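You operate a simulated robot arm through the tools that you are given. There is no shell and no other tool. Be economical: measure what you need, move in short steps, check, and stop when the job is done.

You are at the controls of a simulated robot arm. One attempt, no reset.

JOB
Set up the white table: light on, dial at 1, stop at 60 cm, box marked firm on the bench.
Fine: the box is in the table drawer; shut it again.

Only the result counts: the job must be done as asked and must still hold three seconds after the hand-in. Knocking over, shifting, dropping, spilling or breaking anything else fails it.

ROBOT AND FRAMES
A 7-joint arm with a fingered hand on a trunk, on a base that drives. Base frame: it is fixed to the floor where the robot stands at the start and does not move with it; the origin is under the middle of the robot, x ahead of it, y to its left, z up. Lengths are in m, angles in degrees, forces in N, time in s.
With the tool pointing down near the work surface it reaches from about 0.18 to 0.8 m from the robot's upright axis, wherever it stands. Its first joint turns from -69.0 to 172.0 degrees. Places, roughly: black stop [0.5, -0.5, 0.8]; green switch [0.5, 0, 0.8]; plywood bench [0.8, 0.5, 0.8]; table dial [0.5, -0.2, 0.7]; table drawer [0.7, -0.7, 0.7]. Payload 3.4 kg.
Tool frame: the origin (TCP) lies between the finger pads and is the grasp point; the fingertips stand 0.039 m ahead of it; z points along the fingers, y is the line along which they close. Largest opening 0.18 m; the body of the gripper starts 0.111 m behind the TCP. The gripper is a hand of 3 fingers: y runs from the thumb to the fingers, the wrist lies at [0, 0, -0.262] in the tool frame, and closing takes about 1.5 s.
Orientation is that of the tool frame in the base frame, as a unit quaternion [x, y, z, w]. With the fingers straight down and closing along the base's y, the tool's x points along the base's -x, its y along +y and its z along -z.

CONTROLS
- The arm moves only by the tool send_rows. Its argument "series" is text: rows parted by semicolons, each of 7 numbers parted by spaces: the shift along the tool's x, y, z in m, then the turn, a rotation vector about the tool's x, y, z in degrees, then the closure in counts, from 0 (fully open) to 255 (shut). In form: tx ty tz wx wy wz fingers; .... A call has 1 to 8 rows; each row shifts and turns the commanded pose from where the row before left it, along the tool's axes as they then stand. Each row takes 0.2 s and may step no farther than 0.05 m and 8.6 degrees from the row before; otherwise, or with a gripper value out of range, the whole call is refused. Where a pose cannot be reached the arm comes as near as it can. A force on the tool above 40 N (or 10 N above the force at the start of the call, whichever is more), or a blocked arm, ends the call early, and 0.2 s more pass. Each finger travels about 0.072 m/s and halts on what it meets, pressing with about 26 N; the grip force reading is that of the motor and also rises with nothing between the fingers. The clock runs only during rows and for 0.2 s after the last one: add rows that do not move to give the fingers time. The reply holds the time, the measured pose of the TCP, the force on the tool along the base axes, the opening and the grip force, in the units named above and with some noise, with the torque about the TCP (base axes, N m) and any sound that the robot's microphone picked up, and new pictures: "show" is both (left out), scene, wrist or none.
- Cameras (640 x 400 px; columns grow to the right, rows downward): "scene" is now at [0.2256, -0.0113, 1.6741]; the picture's right is [-0.18, -0.98, -0.00], its down [-0.91, 0.17, -0.37] and it looks along [0.36, -0.06, -0.93] (base axes); focal length 284 px, centre (320, 200). "wrist" rides on the gripper at [0.063, -0.036, -0.128] in the tool frame; the picture's right is [0.50, 0.87, 0.00], its down [-0.75, 0.44, -0.49] and it looks along [-0.43, 0.25, 0.87] (tool axes); focal length 226 px, centre (320, 200). There is no depth. A picture from a camera that has moved, and an enlarged one, comes with that camera's place and axes in the base frame and with its lens. The place of the scene camera against the robot may be out by one fixed shift of up to 0.018 m in any direction.
- lift_body(by): slides the trunk up (or, below 0, down) by that many m; the arm and the scene camera ride with it, the base frame stays. It gives what a move gives, with no picture.
- base_move(legs): drives the robot by 1 to 6 legs, each [ahead, left, turn to the left] in m, m and degrees, along the robot's own axes; the way and the turn of a leg run together, so that a leg with both is an arc; at most 1.5 m and 180 degrees a leg. The arm and the cameras ride along, it lands a little off, and it stops where it bumps. It gives what a move gives, and a new picture of the scene camera.
- hand_shape(shape): the hand has 3 fingers and takes this shape, open, in about a second: jaw (thumb against the fingers, like two jaws); tri (thumb and two fingers); tip (a fingertip pinch); poke (one finger out to press); point (the index stretched); flat (the hand flat); cup (the hand cupped); fist (a fist). The gripper value then closes the fingers along that shape, each until it touches; the sizes above hold for jaw. It gives what a move gives, with no picture.
- pan_tilt(pan, tilt): turns the head with the scene camera to pan (to the left, within 143 degrees either way) and tilt (down, from -29 to 69), counted from straight ahead of the robot. It gives what a move gives, and a new picture of the scene camera.
- inspect(camera, box): a new picture of the part [left, top, right, bottom] of that camera's present view, enlarged. The clock stands still meanwhile.
- sign_off(): hands the job in; it is judged then, once.

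Work in short steps. Places have to be worked out from the pictures, the camera data and where the tool is seen: move nearer, look again, correct. Check each grasp and each placing, and mend what went wrong. You have 120 turns and 260 pictures in all, those below and enlarged ones among them. Open the gripper and draw the arm clear of the work before you hand the job in, unless the task says otherwise; then end with one line.

The tools are called after ">>>" as name(argument=value, ...) on one line, values as JSON. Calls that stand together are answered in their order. send_rows: Moves the arm, as the interface text tells. Its arguments: {"type":"object","properties":{"series":{"type":"string"},"show":{"type":"string","enum":["both","scene","wrist","none"]}},"required":["series"]} The other tools are called the same way: lift_body (by) slides the trunk up or down; hand_shape (shape) gives the hand a shape; base_move (legs) drives the base; pan_tilt (pan, tilt) turns the head that bears the scene camera; inspect (camera, box) takes an enlarged picture of a part of a camera's view; sign_off () hands the job in.

At the start:

```text
clock: 0.0
tcp_pos: [0.4632, -0.2461, 1.0068]
ee_rot: [0.0, 1.0, 0.001, 0.0]
force: [0.5, 0.0, 0.1]
wrist_torque: [-0.03, 0.0, 0.03]
grip_width: 0.1799
grasp_force: 0.0
shape: jaw
trunk travel left (down, up): [-0.175, 0.367]
robot x, y, heading: [0.0005, 0.0001, 0.1]
head pan, tilt: [-10.6, 68.3]
```

scene: 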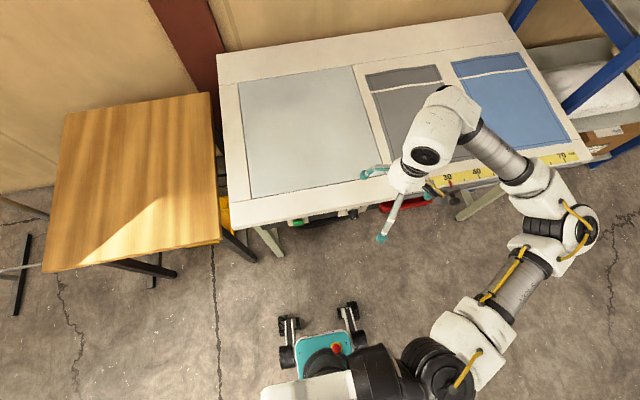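
wrist: 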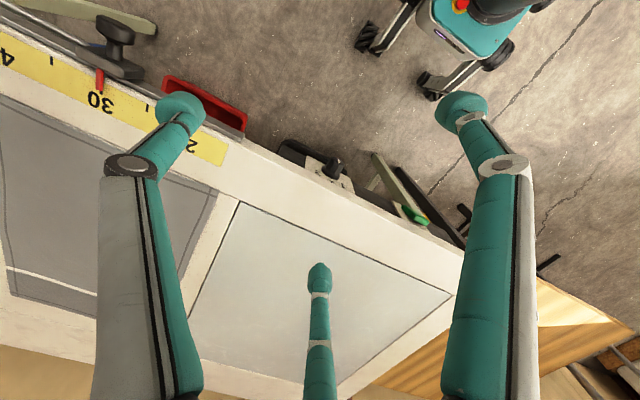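

The table front edge shows a green rocker, a dial, a red frame, and a scale with a stop near 30. I enlarge both views to see details.

>>> inspect(camera="wrist", box=[0, 0, 320, 200])

>>> inspect(camera="wrist", box=[240, 100, 480, 250])

>>> inspect(camera="scene", box=[400, 80, 640, 230])

```text
2.00 times, centred on (160, 100) of wrist
camera zoom: at [0.3999, -0.2831, 1.1343], right [-0.5, 0.87, 0.0], down [0.75, 0.43, 0.49], along [0.43, 0.25, -0.87], focal length 452 px, centre (640, 400)
```

zoom: 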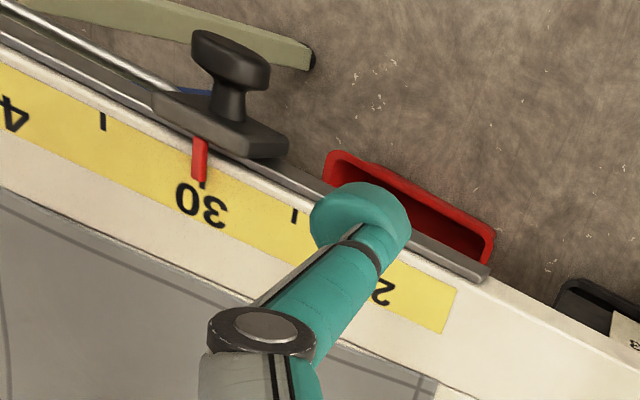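

```text
2.67 times, centred on (360, 175) of wrist
camera zoom: at [0.3999, -0.2831, 1.1343], right [-0.5, 0.87, 0.0], down [0.75, 0.43, 0.49], along [0.43, 0.25, -0.87], focal length 603 px, centre (213, 267)
```

zoom: 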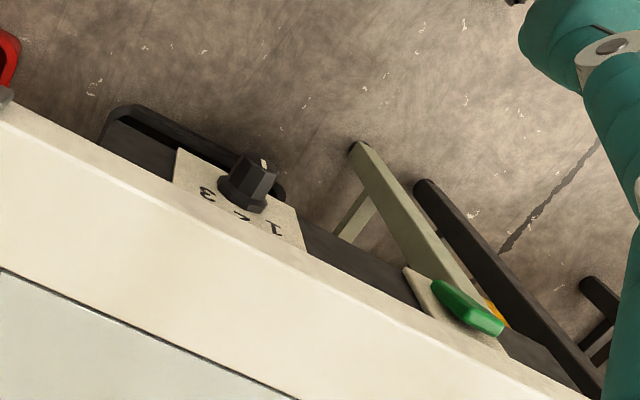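

```text
2.67 times, centred on (520, 155) of scene
camera zoom: at [0.2256, -0.0113, 1.6741], right [-0.18, -0.98, 0.0], down [-0.91, 0.17, -0.37], along [0.36, -0.06, -0.93], focal length 758 px, centre (-213, 320)
```

zoom: 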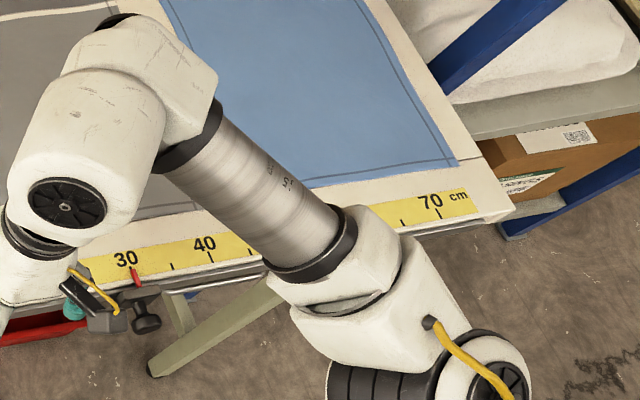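

The front face carries a rocker switch, a dial with 1/2/3, and the stop with a knob on a rail. Look toward the drawer and behind me before driving.

>>> pan_tilt(pan=-60, tilt=45)

>>> pan_tilt(pan=-140, tilt=40)

>>> pan_tilt(pan=140, tilt=40)

```text
clock: 1.2
tcp_pos: [0.461, -0.2429, 1.0072]
ee_rot: [0.0, 1.0, -0.002, 0.001]
force: [0.4, 0.3, -0.2]
wrist_torque: [0.0, 0.02, -0.01]
grip_width: 0.1798
grasp_force: 0.1
shape: jaw
trunk travel left (down, up): [-0.175, 0.367]
robot x, y, heading: [0.0002, 0.0004, -0.3]
head pan, tilt: [-60.0, 45.0]
camera scene: at [0.2108, -0.0712, 1.7023], right [-0.87, -0.5, 0.0], down [-0.36, 0.62, -0.7], along [0.35, -0.61, -0.71], focal length 284 px, centre (320, 200)
```

scene: 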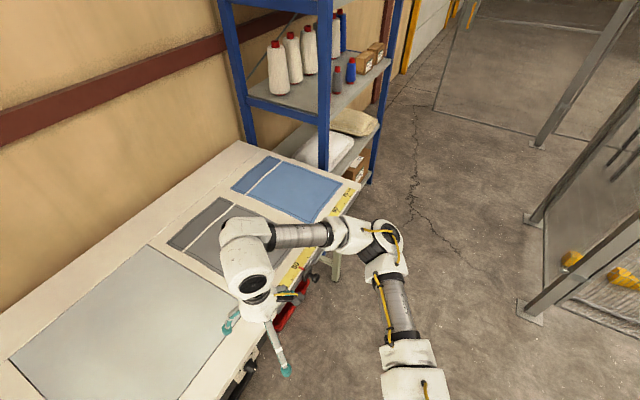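

```text
clock: 2.7
tcp_pos: [0.4603, -0.2443, 1.0075]
ee_rot: [-0.001, 1.0, -0.002, 0.001]
force: [-0.5, -0.5, 0.1]
wrist_torque: [0.02, 0.03, -0.01]
grip_width: 0.1798
grasp_force: 0.1
shape: jaw
trunk travel left (down, up): [-0.175, 0.367]
robot x, y, heading: [-0.0013, 0.0009, -0.1]
head pan, tilt: [-140.0, 40.0]
camera scene: at [0.1051, -0.0557, 1.7101], right [-0.64, 0.77, 0.01], down [0.49, 0.42, -0.77], along [-0.59, -0.49, -0.64], focal length 284 px, centre (320, 200)
```

scene: 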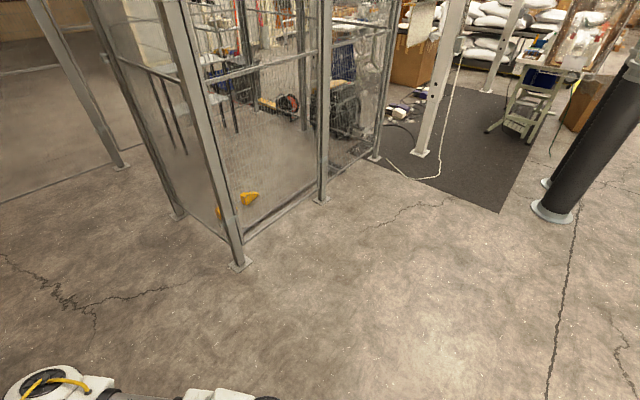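

```text
clock: 6.6
tcp_pos: [0.4607, -0.2416, 1.0079]
ee_rot: [0.0, 1.0, -0.001, 0.001]
force: [0.1, 0.3, 0.0]
wrist_torque: [-0.01, 0.0, 0.01]
grip_width: 0.1798
grasp_force: 0.0
shape: jaw
trunk travel left (down, up): [-0.175, 0.367]
robot x, y, heading: [-0.0052, 0.0, -0.1]
head pan, tilt: [140.0, 40.0]
camera scene: at [0.105, 0.0536, 1.7106], right [0.64, 0.77, 0.0], down [0.49, -0.41, -0.77], along [-0.59, 0.5, -0.64], focal length 284 px, centre (320, 200)
```

scene: 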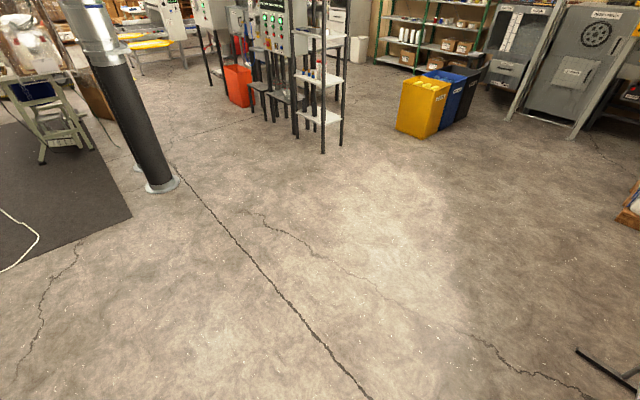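

Clear behind. Back off 0.6 m and look at the table front.

>>> base_move(legs=[[-0.6, 0, 0]])

>>> pan_tilt(pan=-20, tilt=38)

>>> pan_tilt(pan=-30, tilt=50)

```text
clock: 9.9
tcp_pos: [-0.1394, -0.2437, 1.0093]
ee_rot: [0.002, 1.0, -0.002, 0.001]
force: [0.6, -0.4, 0.1]
wrist_torque: [0.01, -0.03, -0.02]
grip_width: 0.1801
grasp_force: 0.0
shape: jaw
trunk travel left (down, up): [-0.175, 0.367]
robot x, y, heading: [-0.5974, -0.0025, -0.3]
head pan, tilt: [140.0, 40.0]
camera scene: at [-0.4935, 0.0542, 1.7107], right [0.65, 0.76, 0.0], down [0.49, -0.41, -0.77], along [-0.59, 0.5, -0.64], focal length 284 px, centre (320, 200)
```

scene: 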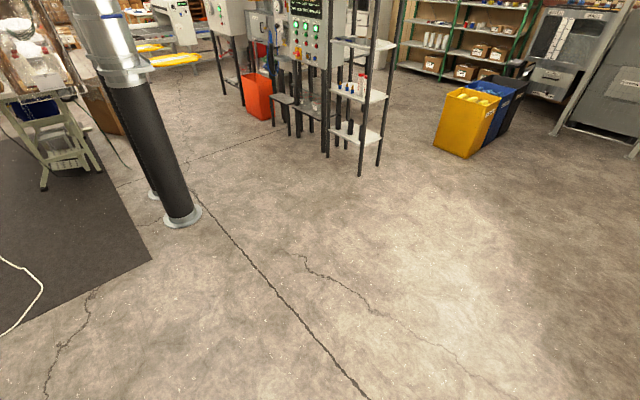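

```text
clock: 12.4
tcp_pos: [-0.143, -0.2397, 1.0111]
ee_rot: [0.002, 1.0, -0.005, 0.002]
force: [0.8, -0.9, 0.9]
wrist_torque: [0.02, 0.03, -0.02]
grip_width: 0.1799
grasp_force: 0.1
shape: jaw
trunk travel left (down, up): [-0.175, 0.367]
robot x, y, heading: [-0.6003, 0.005, -0.4]
head pan, tilt: [-20.0, 38.0]
camera scene: at [-0.3471, -0.0304, 1.7126], right [-0.35, -0.94, 0.0], down [-0.58, 0.22, -0.78], along [0.74, -0.27, -0.62], focal length 284 px, centre (320, 200)
```

scene: 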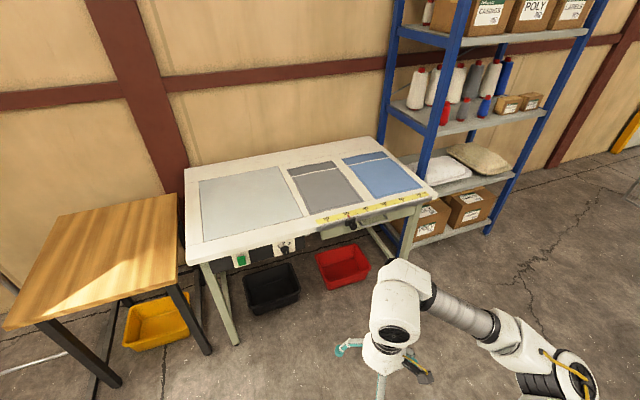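

```text
clock: 13.2
tcp_pos: [-0.1413, -0.2389, 1.0097]
ee_rot: [0.002, 1.0, -0.003, 0.002]
force: [0.1, 0.3, 0.5]
wrist_torque: [-0.03, 0.01, 0.0]
grip_width: 0.1801
grasp_force: 0.1
shape: jaw
trunk travel left (down, up): [-0.175, 0.367]
robot x, y, heading: [-0.5962, 0.0027, -0.1]
head pan, tilt: [-30.0, 50.0]
camera scene: at [-0.3616, -0.0393, 1.6955], right [-0.5, -0.86, 0.0], down [-0.66, 0.39, -0.64], along [0.55, -0.32, -0.77], focal length 284 px, centre (320, 200)
```

scene: 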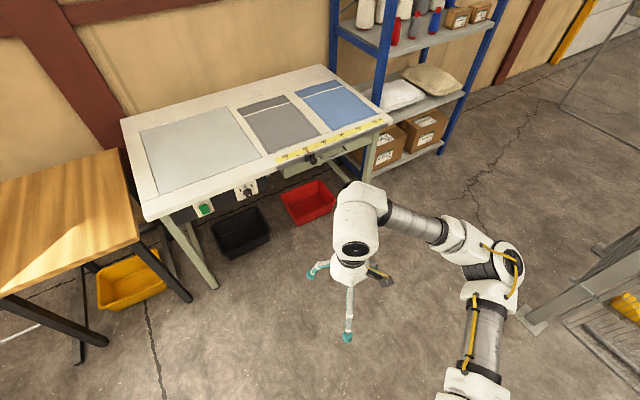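

The drawer seems to be in the front right under the scale. Enlarge.

>>> inspect(camera="scene", box=[160, 100, 400, 250])

>>> inspect(camera="scene", box=[270, 110, 398, 190])

>>> inspect(camera="scene", box=[180, 160, 276, 220])

```text
2.67 times, centred on (280, 175) of scene
camera zoom: at [-0.3616, -0.0393, 1.6955], right [-0.5, -0.86, 0.0], down [-0.66, 0.39, -0.64], along [0.55, -0.32, -0.77], focal length 758 px, centre (427, 267)
```

zoom: 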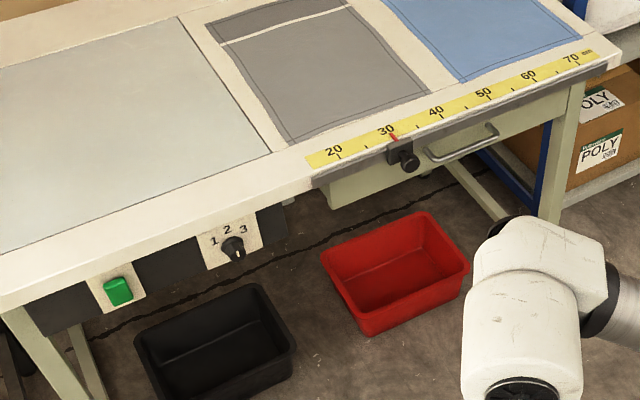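

```text
5.00 times, centred on (334, 150) of scene
camera zoom: at [-0.3616, -0.0393, 1.6955], right [-0.5, -0.86, 0.0], down [-0.66, 0.39, -0.64], along [0.55, -0.32, -0.77], focal length 1422 px, centre (250, 450)
```

zoom: 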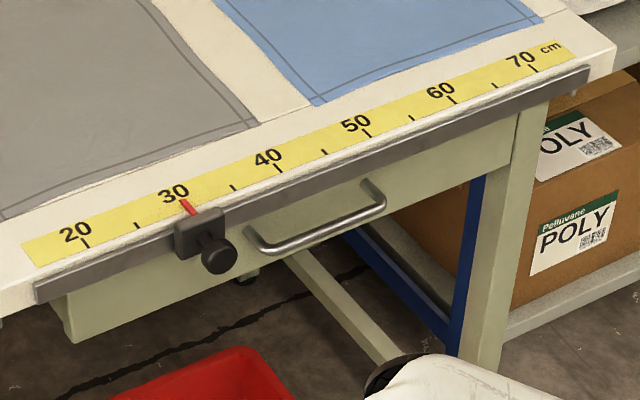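

```text
6.67 times, centred on (228, 190) of scene
camera zoom: at [-0.3616, -0.0393, 1.6955], right [-0.5, -0.86, 0.0], down [-0.66, 0.39, -0.64], along [0.55, -0.32, -0.77], focal length 1896 px, centre (933, 267)
```

zoom: 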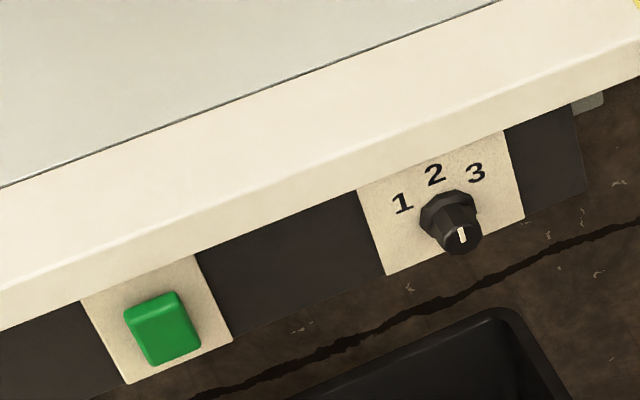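

The drawer (grey-green front with bow handle), stop, dial and rocker are all on the table's front face at about x=0.53. I tilt the hand to horizontal while moving it a little forward.

>>> send_rows(series="-.04 0 0 0 -8.2 0 0; -.0396 0 .0057 0 -8.2 0 0; -.0384 0 .0113 0 -8.2 0 0; -.0364 0 .0167 0 -8.2 0 0; -.0336 0 .0217 0 -8.2 0 0; -.0302 0 .0262 0 -8.2 0 0; -.0261 0 .0303 0 -8.2 0 0; 0 0 0 0 -8.2 0 0", show="none")

>>> send_rows(series="0 0 0 0 -8.2 0 0; 0 0 0 0 -8.2 0 0; 0 0 0 0 -8 0 0; 0 0 0 0 0 0 0")

```text
clock: 14.9
tcp_pos: [0.1377, -0.2423, 1.0118]
ee_rot: [0.001, 0.838, -0.005, 0.545]
force: [-0.3, -0.2, 0.6]
wrist_torque: [0.01, 0.01, -0.06]
grip_width: 0.18
grasp_force: 0.0
shape: jaw
trunk travel left (down, up): [-0.175, 0.367]
robot x, y, heading: [-0.5995, -0.0002, -0.1]
head pan, tilt: [-30.0, 50.0]
```

```text
clock: 15.9
tcp_pos: [0.1396, -0.2109, 1.0302]
ee_rot: [-0.027, 0.727, 0.015, 0.686]
force: [0.1, -0.4, 0.7]
wrist_torque: [0.0, 0.03, -0.03]
grip_width: 0.1799
grasp_force: 0.0
shape: jaw
out of reach, approached as far as the arm can: row 3
trunk travel left (down, up): [-0.175, 0.367]
robot x, y, heading: [-0.5984, 0.0035, -0.2]
head pan, tilt: [-30.0, 50.0]
camera scene: at [-0.363, -0.0357, 1.6959], right [-0.5, -0.86, 0.0], down [-0.66, 0.39, -0.64], along [0.55, -0.32, -0.77], focal length 284 px, centre (320, 200)
camera wrist: at [0.01, -0.2555, 0.9764], right [-0.08, 0.85, -0.51], down [-0.47, 0.42, 0.77], along [0.88, 0.3, 0.37], focal length 226 px, centre (320, 200)
```

scene: 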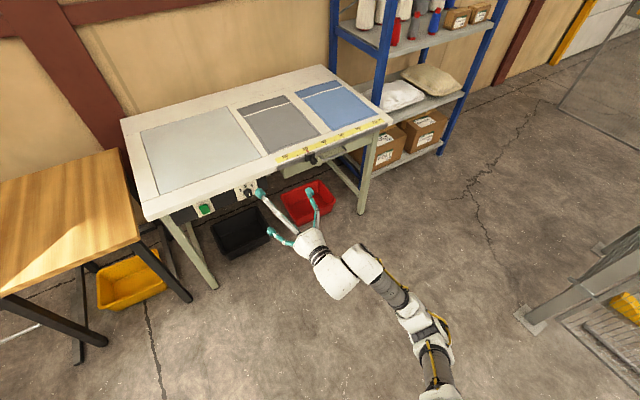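
wrist: 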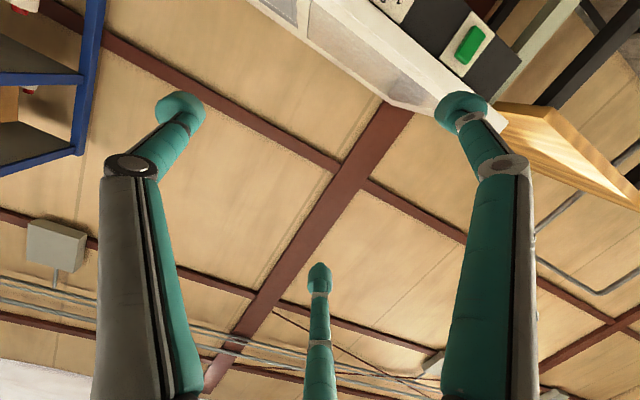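

Camera rides under the hand in this pose; I try rolling the hand about its axis so the camera comes on top.

>>> send_rows(series="0 0 0 0 8 0 0; 0 0 0 0 0 8.5 0; 0 0 0 0 0 8.5 0; 0 0 0 0 0 8.5 0; 0 0 0 0 0 8.5 0; 0 0 0 0 0 8.5 0; 0 0 0 0 0 8.5 0; 0 0 0 0 0 8.5 0", show="none")

>>> send_rows(series="0 0 0 0 0 8.5 0; 0 0 0 0 0 8.5 0; 0 0 0 0 0 8.5 0; 0 0 0 0 0 8.5 0; 0 0 0 0 0 8.5 0; 0 0 0 0 0 8.5 0; 0 0 0 0 0 8.5 0; 0 0 0 0 0 0 0")

```text
clock: 17.8
tcp_pos: [0.1382, -0.2415, 1.0112]
ee_rot: [0.374, 0.654, 0.324, 0.573]
force: [-0.2, 0.4, -0.1]
wrist_torque: [-0.01, 0.0, -0.02]
grip_width: 0.18
grasp_force: 0.1
shape: jaw
trunk travel left (down, up): [-0.175, 0.367]
robot x, y, heading: [-0.5983, 0.0002, -0.2]
head pan, tilt: [-30.0, 50.0]
```

```text
clock: 19.6
tcp_pos: [0.1334, -0.2591, 1.0016]
ee_rot: [0.646, 0.385, 0.568, 0.335]
force: [0.3, -0.1, -1.1]
wrist_torque: [0.03, 0.02, 0.02]
grip_width: 0.1798
grasp_force: 0.1
shape: jaw
out of reach, approached as far as the arm can: row 5, 6, 7
trunk travel left (down, up): [-0.175, 0.367]
robot x, y, heading: [-0.5981, 0.0017, -0.3]
head pan, tilt: [-30.0, 50.0]
camera scene: at [-0.3614, -0.035, 1.6956], right [-0.5, -0.86, 0.0], down [-0.66, 0.39, -0.64], along [0.55, -0.32, -0.77], focal length 284 px, centre (320, 200)
camera wrist: at [0.0058, -0.1877, 1.0174], right [0.13, 0.02, 0.99], down [-0.48, -0.87, 0.08], along [0.87, -0.49, -0.1], focal length 226 px, centre (320, 200)
```

scene: 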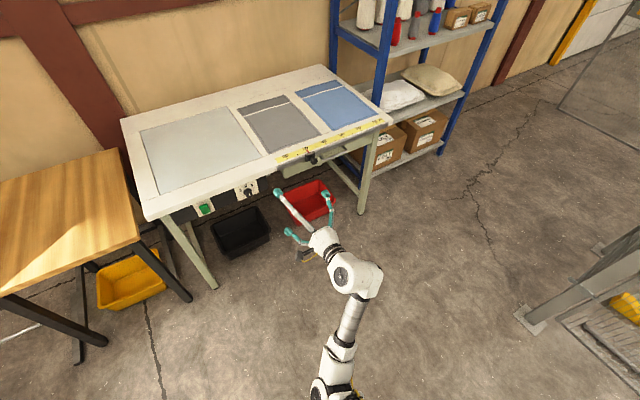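
wrist: 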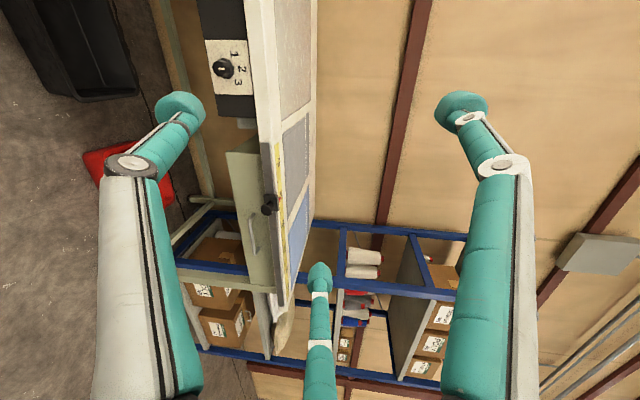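

Roll of 90+ is reachable, and the view of the front face is good. Enlarge the dial and the drawer.

>>> inspect(camera="wrist", box=[196, 30, 276, 80])

>>> inspect(camera="wrist", box=[200, 120, 340, 320])

```text
8.00 times, centred on (236, 55) of wrist
camera zoom: at [0.0058, -0.1877, 1.0174], right [0.13, 0.02, 0.99], down [-0.48, -0.87, 0.08], along [0.87, -0.49, -0.1], focal length 1808 px, centre (992, 1360)
```

zoom: 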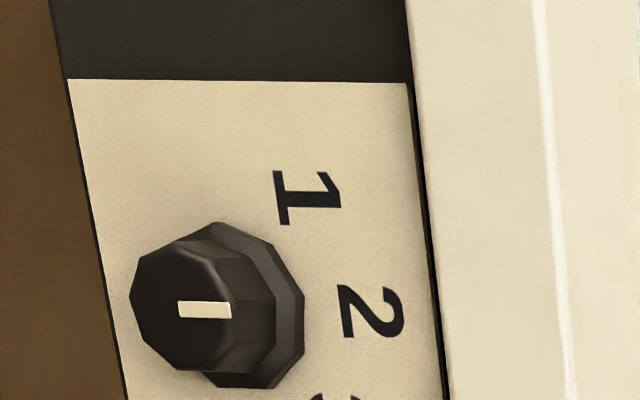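

```text
2.00 times, centred on (270, 220) of wrist
camera zoom: at [0.0058, -0.1877, 1.0174], right [0.13, 0.02, 0.99], down [-0.48, -0.87, 0.08], along [0.87, -0.49, -0.1], focal length 452 px, centre (420, 160)
```

zoom: 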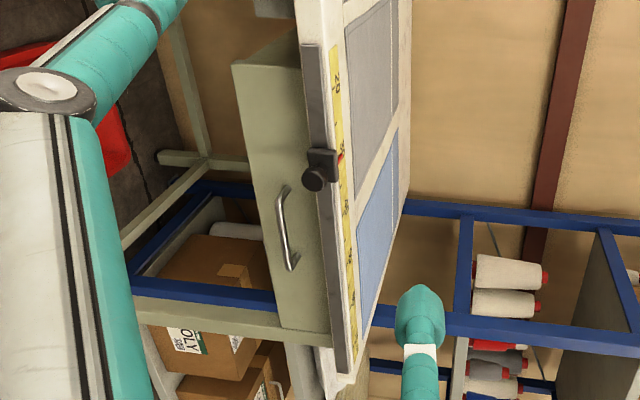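

The dial mark points to 2; it must turn counter-clockwise (negative about the tool axis) to 1. I drive forward to about x=-0.35, rolling the hand back to 90 first.

>>> send_rows(series="0 0 0 0 0 -8.5 0; 0 0 0 0 0 -8.5 0; 0 0 0 0 0 -8.5 0; 0 0 0 0 0 0 0", show="none")

>>> base_move(legs=[[0.25, 0, 0]])

```text
clock: 20.6
tcp_pos: [0.1341, -0.259, 1.0017]
ee_rot: [0.548, 0.517, 0.476, 0.454]
force: [0.6, 0.4, 0.6]
wrist_torque: [-0.03, 0.0, 0.02]
grip_width: 0.1798
grasp_force: 0.0
shape: jaw
trunk travel left (down, up): [-0.175, 0.367]
robot x, y, heading: [-0.601, 0.0043, -0.5]
head pan, tilt: [-30.0, 50.0]
```

```text
clock: 22.4
tcp_pos: [0.3836, -0.2591, 1.0018]
ee_rot: [0.548, 0.517, 0.477, 0.452]
force: [-0.5, 0.3, 0.3]
wrist_torque: [0.0, -0.02, -0.01]
grip_width: 0.18
grasp_force: 0.1
shape: jaw
trunk travel left (down, up): [-0.175, 0.367]
robot x, y, heading: [-0.3499, -0.0007, -0.1]
head pan, tilt: [-30.0, 50.0]
camera scene: at [-0.1117, -0.0363, 1.6954], right [-0.5, -0.86, 0.0], down [-0.67, 0.39, -0.64], along [0.55, -0.32, -0.77], focal length 284 px, centre (320, 200)
```

scene: 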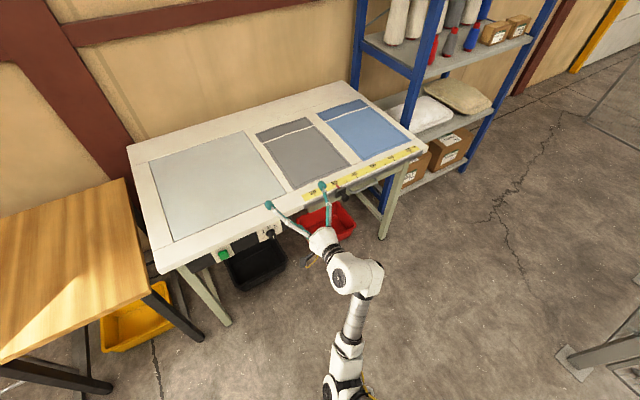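

Lower the hand to panel height in front of the panel and look.

>>> send_rows(series="0 0 -.04 0 0 0 0; .02 -.05 0 0 0 0 0; .02 -.05 0 0 0 0 0; .03 -.05 0 0 0 0 0; .03 -.05 0 0 0 0 0; .03 -.03 0 0 0 0 0; 0 0 0 0 0 0 0")

```text
refused: row 2 steps farther than a row can; nothing moved
```

>>> send_rows(series="0 0 -.04 0 0 0 0; .02 -.045 0 0 0 0 0; .02 -.045 0 0 0 0 0; .02 -.045 0 0 0 0 0; .02 -.045 0 0 0 0 0; .02 -.045 0 0 0 0 0; .03 -.02 0 0 0 0 0; 0 0 0 0 0 0 0")

```text
clock: 24.4
tcp_pos: [0.3426, -0.1141, 0.8548]
ee_rot: [0.511, 0.486, 0.513, 0.49]
force: [0.6, 0.4, -0.3]
wrist_torque: [-0.03, -0.03, 0.0]
grip_width: 0.1803
grasp_force: 0.1
shape: jaw
trunk travel left (down, up): [-0.175, 0.367]
robot x, y, heading: [-0.3486, -0.0007, -0.2]
head pan, tilt: [-30.0, 50.0]
stopped in row 8: the arm was blocked; the commanded pose is now the measured one
camera scene: at [-0.1147, -0.0342, 1.6963], right [-0.5, -0.86, 0.0], down [-0.66, 0.39, -0.64], along [0.55, -0.32, -0.77], focal length 284 px, centre (320, 200)
camera wrist: at [0.2142, -0.0497, 0.8207], right [0.0, 0.46, 0.89], down [-0.5, -0.77, 0.4], along [0.87, -0.44, 0.23], focal length 226 px, centre (320, 200)
```

scene: 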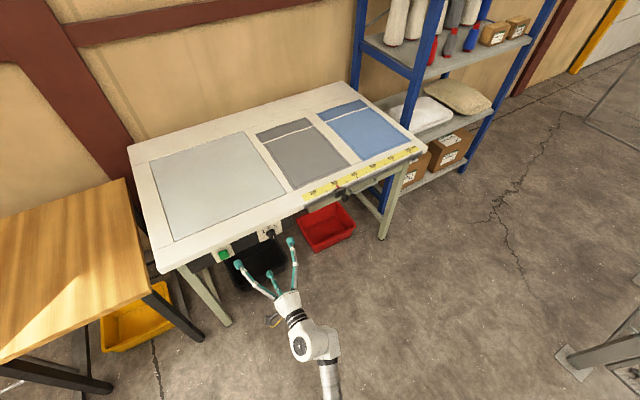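
wrist: 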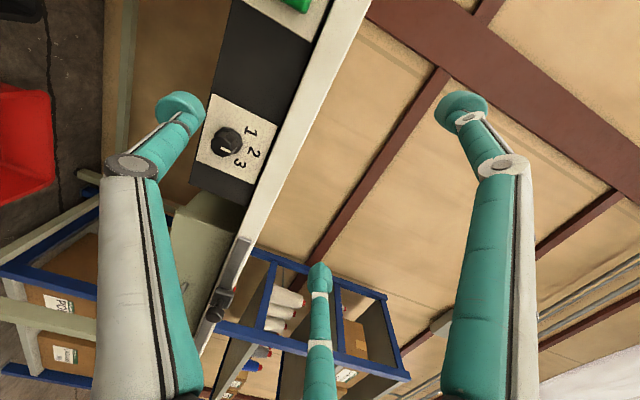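

Blocked at z=0.855, likely a joint limit; lowering the trunk by 0.12 gives the height instead.

>>> lift_body(by=-0.12)

>>> send_rows(series="0 0 0 0 0 0 0")

```text
clock: 25.9
tcp_pos: [0.3586, -0.1165, 0.7403]
ee_rot: [0.509, 0.479, 0.52, 0.492]
force: [0.3, 0.1, -0.2]
wrist_torque: [-0.01, 0.02, -0.06]
grip_width: 0.1799
grasp_force: 0.1
shape: jaw
trunk travel left (down, up): [-0.055, 0.487]
robot x, y, heading: [-0.3469, -0.0011, -0.2]
head pan, tilt: [-30.0, 50.0]
```

```text
clock: 26.3
tcp_pos: [0.3595, -0.1164, 0.7391]
ee_rot: [0.509, 0.479, 0.518, 0.493]
force: [-0.4, 0.1, -0.2]
wrist_torque: [0.03, -0.02, -0.06]
grip_width: 0.1798
grasp_force: 0.0
shape: jaw
trunk travel left (down, up): [-0.055, 0.487]
robot x, y, heading: [-0.3487, 0.0013, -0.3]
head pan, tilt: [-30.0, 50.0]
camera scene: at [0.1089, -0.0387, 1.5255], right [-0.5, -0.86, 0.01], down [-0.68, 0.39, -0.63], along [0.54, -0.32, -0.78], focal length 284 px, centre (320, 200)
camera wrist: at [0.2317, -0.0511, 0.7047], right [-0.02, 0.45, 0.89], down [-0.51, -0.77, 0.38], along [0.86, -0.44, 0.24], focal length 226 px, centre (320, 200)
```

scene: 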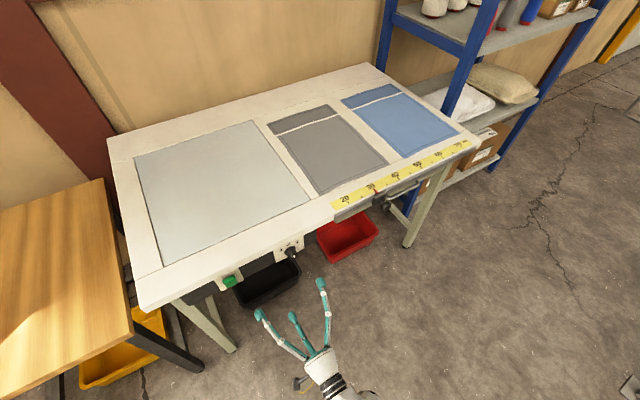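
wrist: 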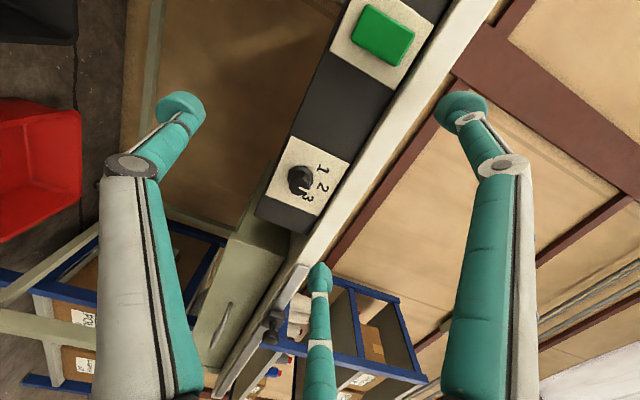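

Triangulated: switch front ≈ (0.521, 0.008, 0.756), knob ≈ (0.52, -0.184, 0.745). Enlarge the switch and dial.

>>> inspect(camera="wrist", box=[328, 0, 440, 70])

>>> inspect(camera="wrist", box=[256, 130, 368, 200])

```text
5.71 times, centred on (384, 35) of wrist
camera zoom: at [0.2317, -0.0511, 0.7047], right [-0.02, 0.45, 0.89], down [-0.51, -0.77, 0.38], along [0.86, -0.44, 0.24], focal length 1292 px, centre (-46, 1143)
```

zoom: 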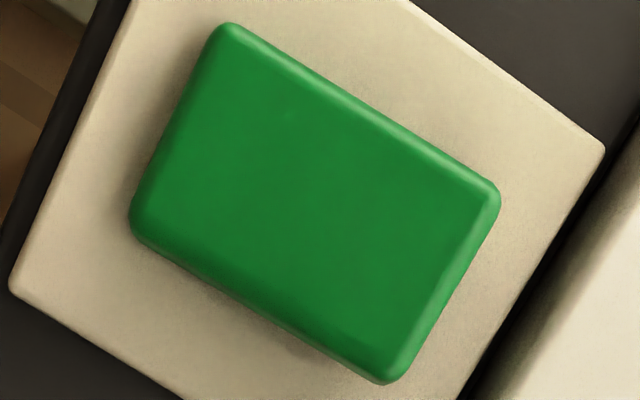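

```text
5.71 times, centred on (312, 165) of wrist
camera zoom: at [0.2317, -0.0511, 0.7047], right [-0.02, 0.45, 0.89], down [-0.51, -0.77, 0.38], along [0.86, -0.44, 0.24], focal length 1292 px, centre (366, 400)
```

zoom: 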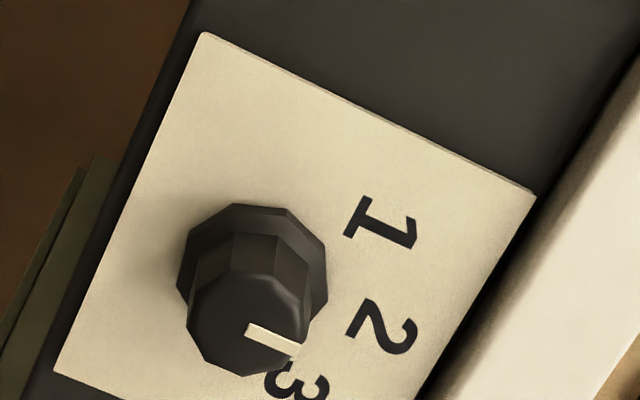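

Set the poke shape and see where the finger is.

>>> hand_shape(shape="poke")

>>> send_rows(series=".03 0 0 0 0 0 0; .03 0 0 0 0 0 0; 0 0 0 0 0 0 0; 0 0 0 0 0 0 0")

```text
clock: 27.2
tcp_pos: [0.3593, -0.1162, 0.7393]
ee_rot: [0.507, 0.48, 0.518, 0.495]
force: [0.5, -0.5, 0.4]
wrist_torque: [0.0, 0.01, -0.03]
grip_width: 0.0
grasp_force: 0.0
shape: poke
trunk travel left (down, up): [-0.055, 0.487]
robot x, y, heading: [-0.3494, -0.0034, -0.2]
head pan, tilt: [-30.0, 50.0]
```

```text
clock: 28.4
tcp_pos: [0.3611, -0.0723, 0.7815]
ee_rot: [0.481, 0.457, 0.541, 0.517]
force: [-0.7, -0.1, 0.4]
wrist_torque: [0.01, -0.07, 0.01]
grip_width: 0.0
grasp_force: 0.1
shape: poke
out of reach, approached as far as the arm can: row 2
trunk travel left (down, up): [-0.055, 0.487]
robot x, y, heading: [-0.3508, 0.0011, -0.4]
head pan, tilt: [-30.0, 50.0]
stopped in row 4: the arm was blocked; the commanded pose is now the measured one
camera scene: at [0.0942, -0.034, 1.5307], right [-0.5, -0.86, 0.0], down [-0.67, 0.39, -0.64], along [0.55, -0.32, -0.77], focal length 284 px, centre (320, 200)
camera wrist: at [0.2371, -0.0082, 0.734], right [-0.11, 0.46, 0.88], down [-0.54, -0.77, 0.34], along [0.84, -0.44, 0.33], focal length 226 px, centre (320, 200)
```

scene: 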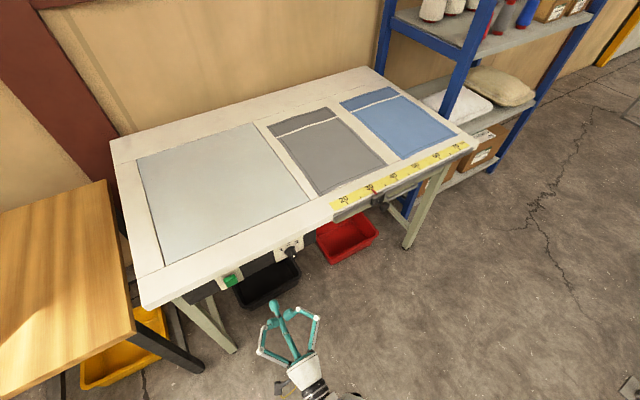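
wrist: 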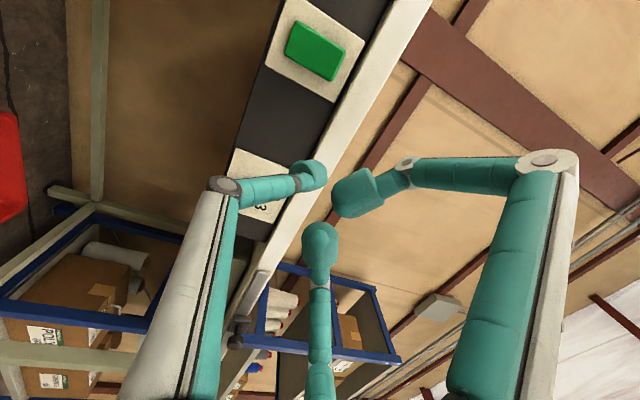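

The arm runs into limits close in and to the left. I shift the base 0.2 m left and a bit back so the switch lies in front-right.

>>> base_move(legs=[[-0.05, 0.2, 0]])

>>> send_rows(series="0 0 0.02 0 0 -8 0; 0 -0.03 0.02 0 0 -8 0; 0 -0.02 .02 0 0 0 0; 0 0 0 0 0 0 0")

```text
clock: 30.0
tcp_pos: [0.3128, 0.1217, 0.7795]
ee_rot: [0.483, 0.457, 0.543, 0.513]
force: [0.7, -1.0, -1.0]
wrist_torque: [-0.03, -0.02, 0.06]
grip_width: 0.0002
grasp_force: 0.0
shape: poke
trunk travel left (down, up): [-0.055, 0.487]
robot x, y, heading: [-0.4011, 0.1992, -0.3]
head pan, tilt: [-30.0, 50.0]
camera scene: at [0.0465, 0.154, 1.5299], right [-0.5, -0.86, 0.0], down [-0.67, 0.39, -0.63], along [0.55, -0.32, -0.78], focal length 284 px, centre (320, 200)
```

scene: 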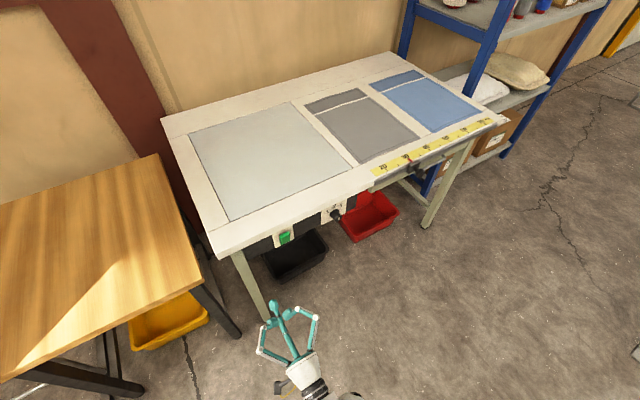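

```text
clock: 31.0
tcp_pos: [0.3702, 0.1233, 0.7465]
ee_rot: [0.41, 0.518, 0.466, 0.589]
force: [0.4, -1.1, -0.3]
wrist_torque: [0.02, 0.03, -0.04]
grip_width: 0.0002
grasp_force: 0.1
shape: poke
trunk travel left (down, up): [-0.055, 0.487]
robot x, y, heading: [-0.3962, 0.1979, -0.4]
head pan, tilt: [-30.0, 50.0]
camera scene: at [0.0359, 0.1663, 1.5334], right [-0.5, -0.86, 0.0], down [-0.67, 0.39, -0.64], along [0.55, -0.32, -0.77], focal length 284 px, centre (320, 200)
camera wrist: at [0.2493, 0.1749, 0.6813], right [-0.09, 0.69, 0.72], down [-0.56, -0.63, 0.53], along [0.82, -0.36, 0.45], focal length 226 px, centre (320, 200)
```

scene: 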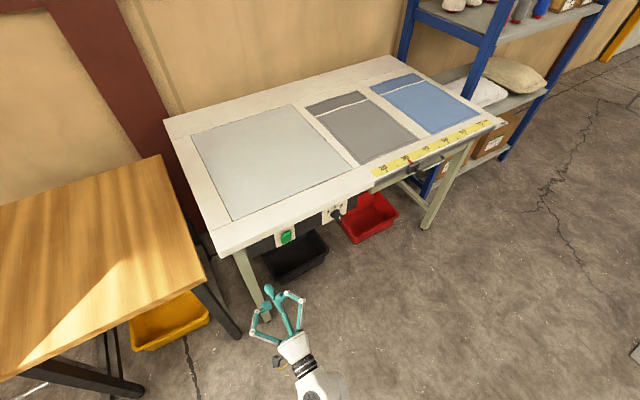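
wrist: 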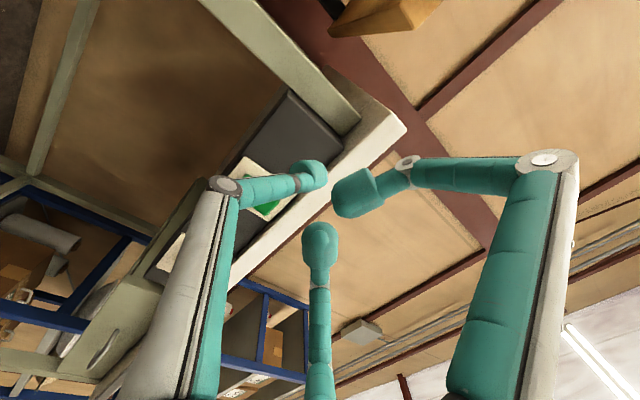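

I need the poke tip location in the tool frame: enlarge the scene view of the hand.

>>> inspect(camera="scene", box=[220, 220, 380, 320])

```text
4.00 times, centred on (300, 270) of scene
camera zoom: at [0.0359, 0.1663, 1.5334], right [-0.5, -0.86, 0.0], down [-0.67, 0.39, -0.64], along [0.55, -0.32, -0.77], focal length 1137 px, centre (400, -80)
```

zoom: 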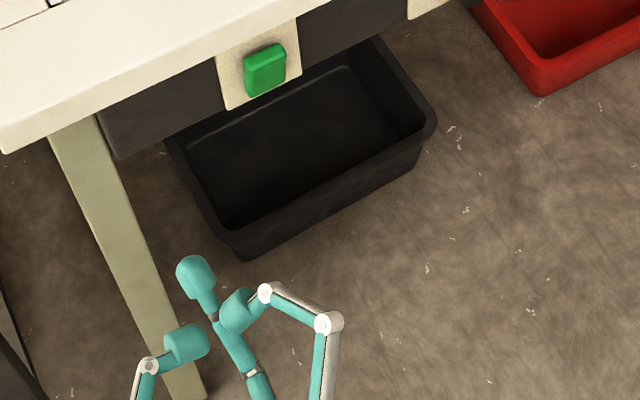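

The extended finger's tip lies on the tool axis roughly 0.03 m ahead of TCP. Level the hand, and move right to the switch line, stopping short of it.

>>> send_rows(series="-.038 -.007 0 7 0 0 0; -.038 -.007 0 0 0 0 0; -.038 -.007 0 0 0 0 0; 0 0 .035 0 0 0 0; 0 0 .035 0 0 0 0; 0 0 0 0 0 0 0")

>>> inspect(camera="scene", box=[220, 200, 380, 300])

```text
clock: 32.4
tcp_pos: [0.4369, 0.0047, 0.7524]
ee_rot: [0.445, 0.546, 0.434, 0.562]
force: [-0.1, -0.8, 0.0]
wrist_torque: [0.0, 0.06, -0.02]
grip_width: 0.0
grasp_force: 0.0
shape: poke
trunk travel left (down, up): [-0.055, 0.487]
robot x, y, heading: [-0.396, 0.2001, -0.2]
head pan, tilt: [-30.0, 50.0]
camera scene: at [0.0369, 0.1632, 1.533], right [-0.5, -0.86, 0.0], down [-0.67, 0.39, -0.64], along [0.55, -0.32, -0.77], focal length 284 px, centre (320, 200)
camera wrist: at [0.3109, 0.0596, 0.702], right [0.01, 0.68, 0.73], down [-0.51, -0.62, 0.59], along [0.86, -0.38, 0.34], focal length 226 px, centre (320, 200)
```

scene: 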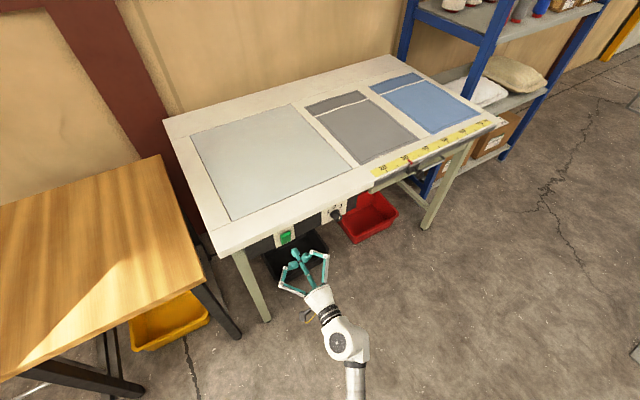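
wrist: 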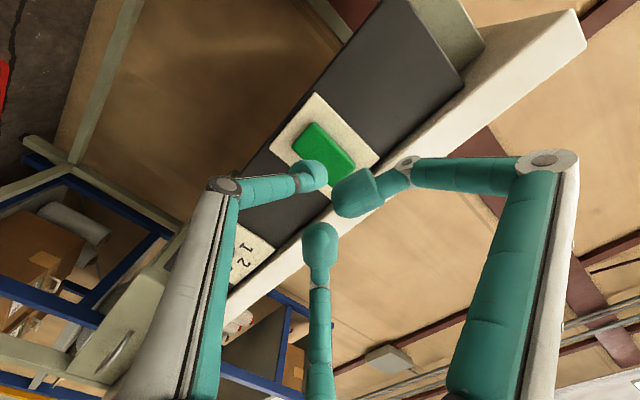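

```text
4.00 times, centred on (300, 250) of scene
camera zoom: at [0.0369, 0.1632, 1.533], right [-0.5, -0.86, 0.0], down [-0.67, 0.39, -0.64], along [0.55, -0.32, -0.77], focal length 1137 px, centre (400, 0)
```

zoom: 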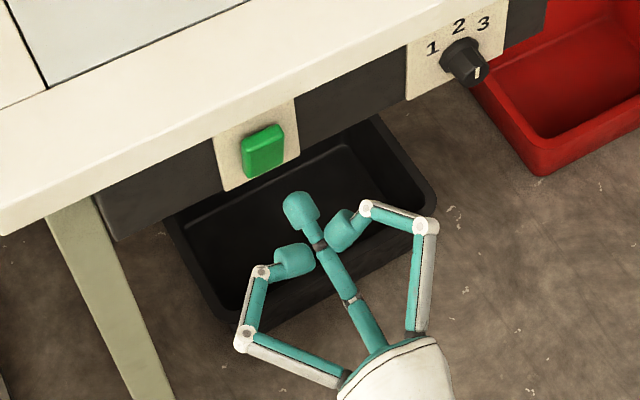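

Tip is at about (0.465, 0.005, 0.745), aligned with the switch. A close look at the rocker's tilt.

>>> inspect(camera="wrist", box=[264, 80, 392, 200])

>>> inspect(camera="scene", box=[270, 220, 302, 252])

```text
3.33 times, centred on (328, 140) of wrist
camera zoom: at [0.3109, 0.0596, 0.702], right [0.01, 0.68, 0.73], down [-0.51, -0.62, 0.59], along [0.86, -0.38, 0.34], focal length 754 px, centre (293, 400)
```

zoom: 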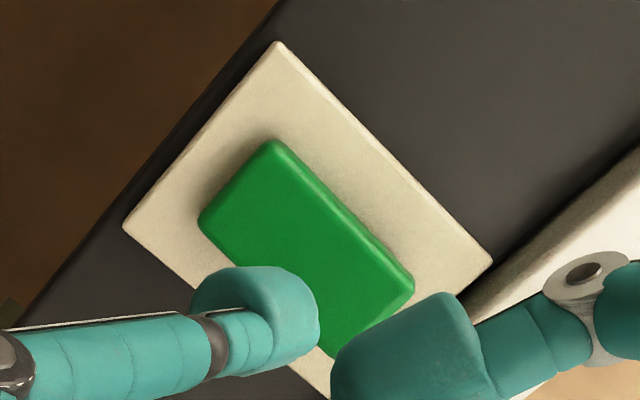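

```text
12.50 times, centred on (286, 236) of scene
camera zoom: at [0.0369, 0.1632, 1.533], right [-0.5, -0.86, 0.0], down [-0.67, 0.39, -0.64], along [0.55, -0.32, -0.77], focal length 3554 px, centre (745, -250)
```

zoom: 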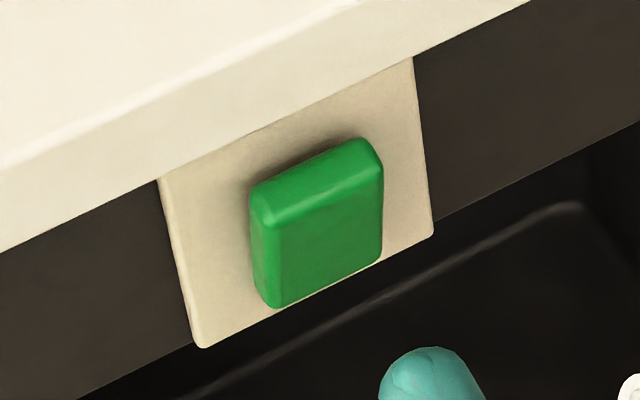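

The rocker's top half stands out, so press the upper half: raise 2 cm, then advance.

>>> send_rows(series="-.0046 .0195 0 0 0 0 0; 0 0 .03 0 0 0 0; 0 0 .01 0 0 0 0; 0 0 .01 0 0 0 0; 0 0 .008 0 0 0 0; 0 0 0 0 0 0 0")

>>> inspect(camera="scene", box=[260, 210, 324, 260])

```text
clock: 33.5
tcp_pos: [0.4817, 0.0008, 0.7784]
ee_rot: [0.444, 0.541, 0.436, 0.565]
force: [-20.8, 1.7, 4.2]
wrist_torque: [0.02, -0.19, 0.15]
grip_width: 0.0001
grasp_force: 0.0
shape: poke
trunk travel left (down, up): [-0.055, 0.487]
robot x, y, heading: [-0.3928, 0.1964, -0.2]
head pan, tilt: [-30.0, 50.0]
heard: click
stopped in row 5: the force on the tool passed its limit at 44 N (the readings are from after the stop); the commanded pose is now the measured one
camera scene: at [0.0316, 0.1633, 1.5347], right [-0.5, -0.86, 0.0], down [-0.66, 0.39, -0.64], along [0.55, -0.32, -0.77], focal length 284 px, centre (320, 200)
camera wrist: at [0.3551, 0.0572, 0.7281], right [0.01, 0.68, 0.73], down [-0.52, -0.62, 0.58], along [0.85, -0.39, 0.35], focal length 226 px, centre (320, 200)
```

scene: 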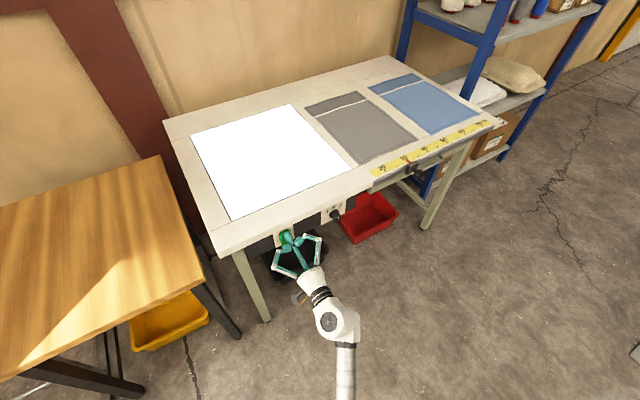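
wrist: 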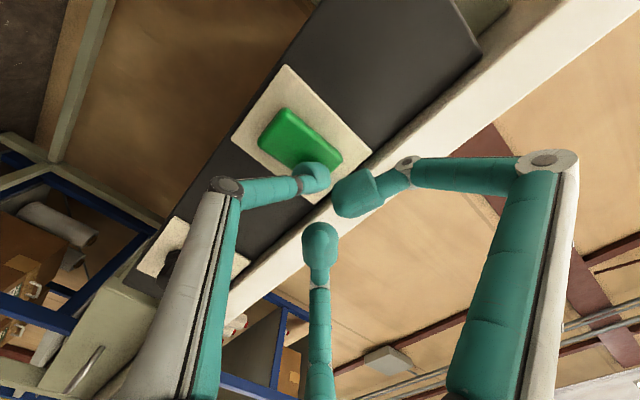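

```text
8.00 times, centred on (292, 235) of scene
camera zoom: at [0.0316, 0.1633, 1.5347], right [-0.5, -0.86, 0.0], down [-0.66, 0.39, -0.64], along [0.55, -0.32, -0.77], focal length 2275 px, centre (544, -80)
```

zoom: 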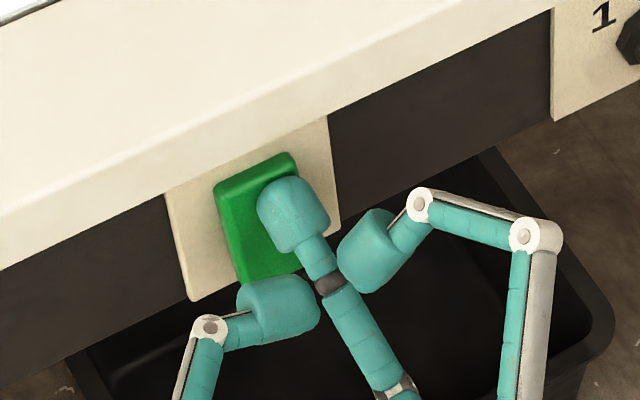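

Light is on and click heard. Retract, change to "tri" for the knob and move over in front of the dial.

>>> send_rows(series="0 0 -.05 0 0 0 0; 0 0 -.05 0 0 0 0; 0 0 -.02 0 0 0 0; -.045 -.01 0 0 0 0 0; -.045 -.01 0 0 0 0 0; -.045 -.01 0 0 0 0 0; -.045 -.01 0 0 0 0 0; 0 0 0 0 0 0 0", show="none")

>>> hand_shape(shape="tri")

>>> send_rows(series="0 0 0 0 0 0 120; 0 0 0 0 0 0 120; 0 0 0 0 0 0 120; 0 0 0 0 0 0 120; 0 0 0 0 0 0 120")

>>> inspect(camera="scene", box=[260, 180, 420, 280])

```text
clock: 35.3
tcp_pos: [0.3588, -0.1798, 0.7765]
ee_rot: [0.446, 0.544, 0.435, 0.563]
force: [0.0, -1.6, -0.7]
wrist_torque: [-0.01, 0.01, -0.04]
grip_width: 0.0
grasp_force: 0.1
shape: poke
trunk travel left (down, up): [-0.055, 0.487]
robot x, y, heading: [-0.3983, 0.1979, -0.3]
head pan, tilt: [-30.0, 50.0]
```

```text
clock: 36.2
tcp_pos: [0.3593, -0.179, 0.7752]
ee_rot: [0.445, 0.544, 0.435, 0.563]
force: [0.0, 0.4, 0.0]
wrist_torque: [-0.01, -0.01, -0.04]
grip_width: 0.18
grasp_force: 0.0
shape: tri
trunk travel left (down, up): [-0.055, 0.487]
robot x, y, heading: [-0.3993, 0.1977, -0.0]
head pan, tilt: [-30.0, 50.0]
```

```text
clock: 37.4
tcp_pos: [0.3596, -0.1813, 0.7739]
ee_rot: [0.446, 0.544, 0.434, 0.563]
force: [0.6, 0.9, 0.6]
wrist_torque: [-0.04, 0.03, 0.0]
grip_width: 0.096
grasp_force: 0.1
shape: tri
trunk travel left (down, up): [-0.055, 0.487]
robot x, y, heading: [-0.3992, 0.1971, -0.2]
head pan, tilt: [-30.0, 50.0]
camera scene: at [0.0364, 0.1609, 1.533], right [-0.5, -0.86, 0.0], down [-0.67, 0.39, -0.64], along [0.55, -0.32, -0.77], focal length 284 px, centre (320, 200)
camera wrist: at [0.233, -0.124, 0.7251], right [0.01, 0.68, 0.73], down [-0.52, -0.62, 0.59], along [0.86, -0.38, 0.35], focal length 226 px, centre (320, 200)
```

scene: 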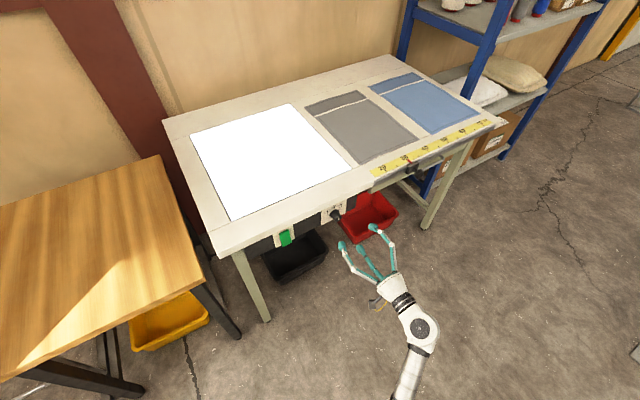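
wrist: 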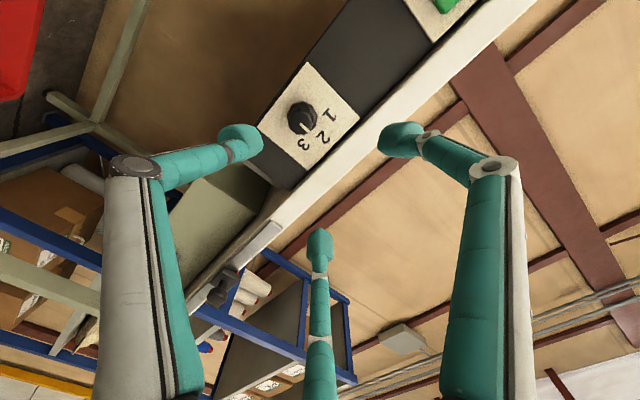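

```text
4.00 times, centred on (340, 230) of scene
camera zoom: at [0.0364, 0.1609, 1.533], right [-0.5, -0.86, 0.0], down [-0.67, 0.39, -0.64], along [0.55, -0.32, -0.77], focal length 1137 px, centre (240, 80)
```

zoom: 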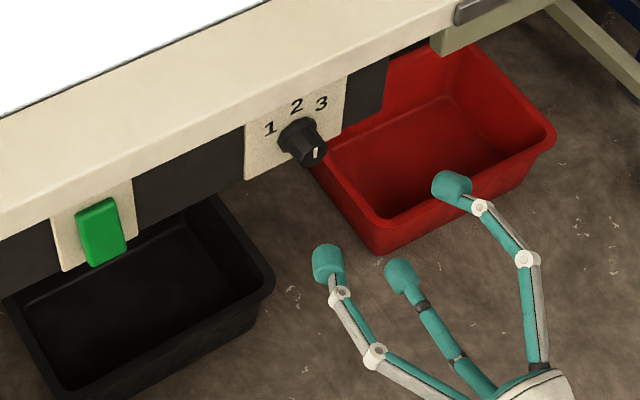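

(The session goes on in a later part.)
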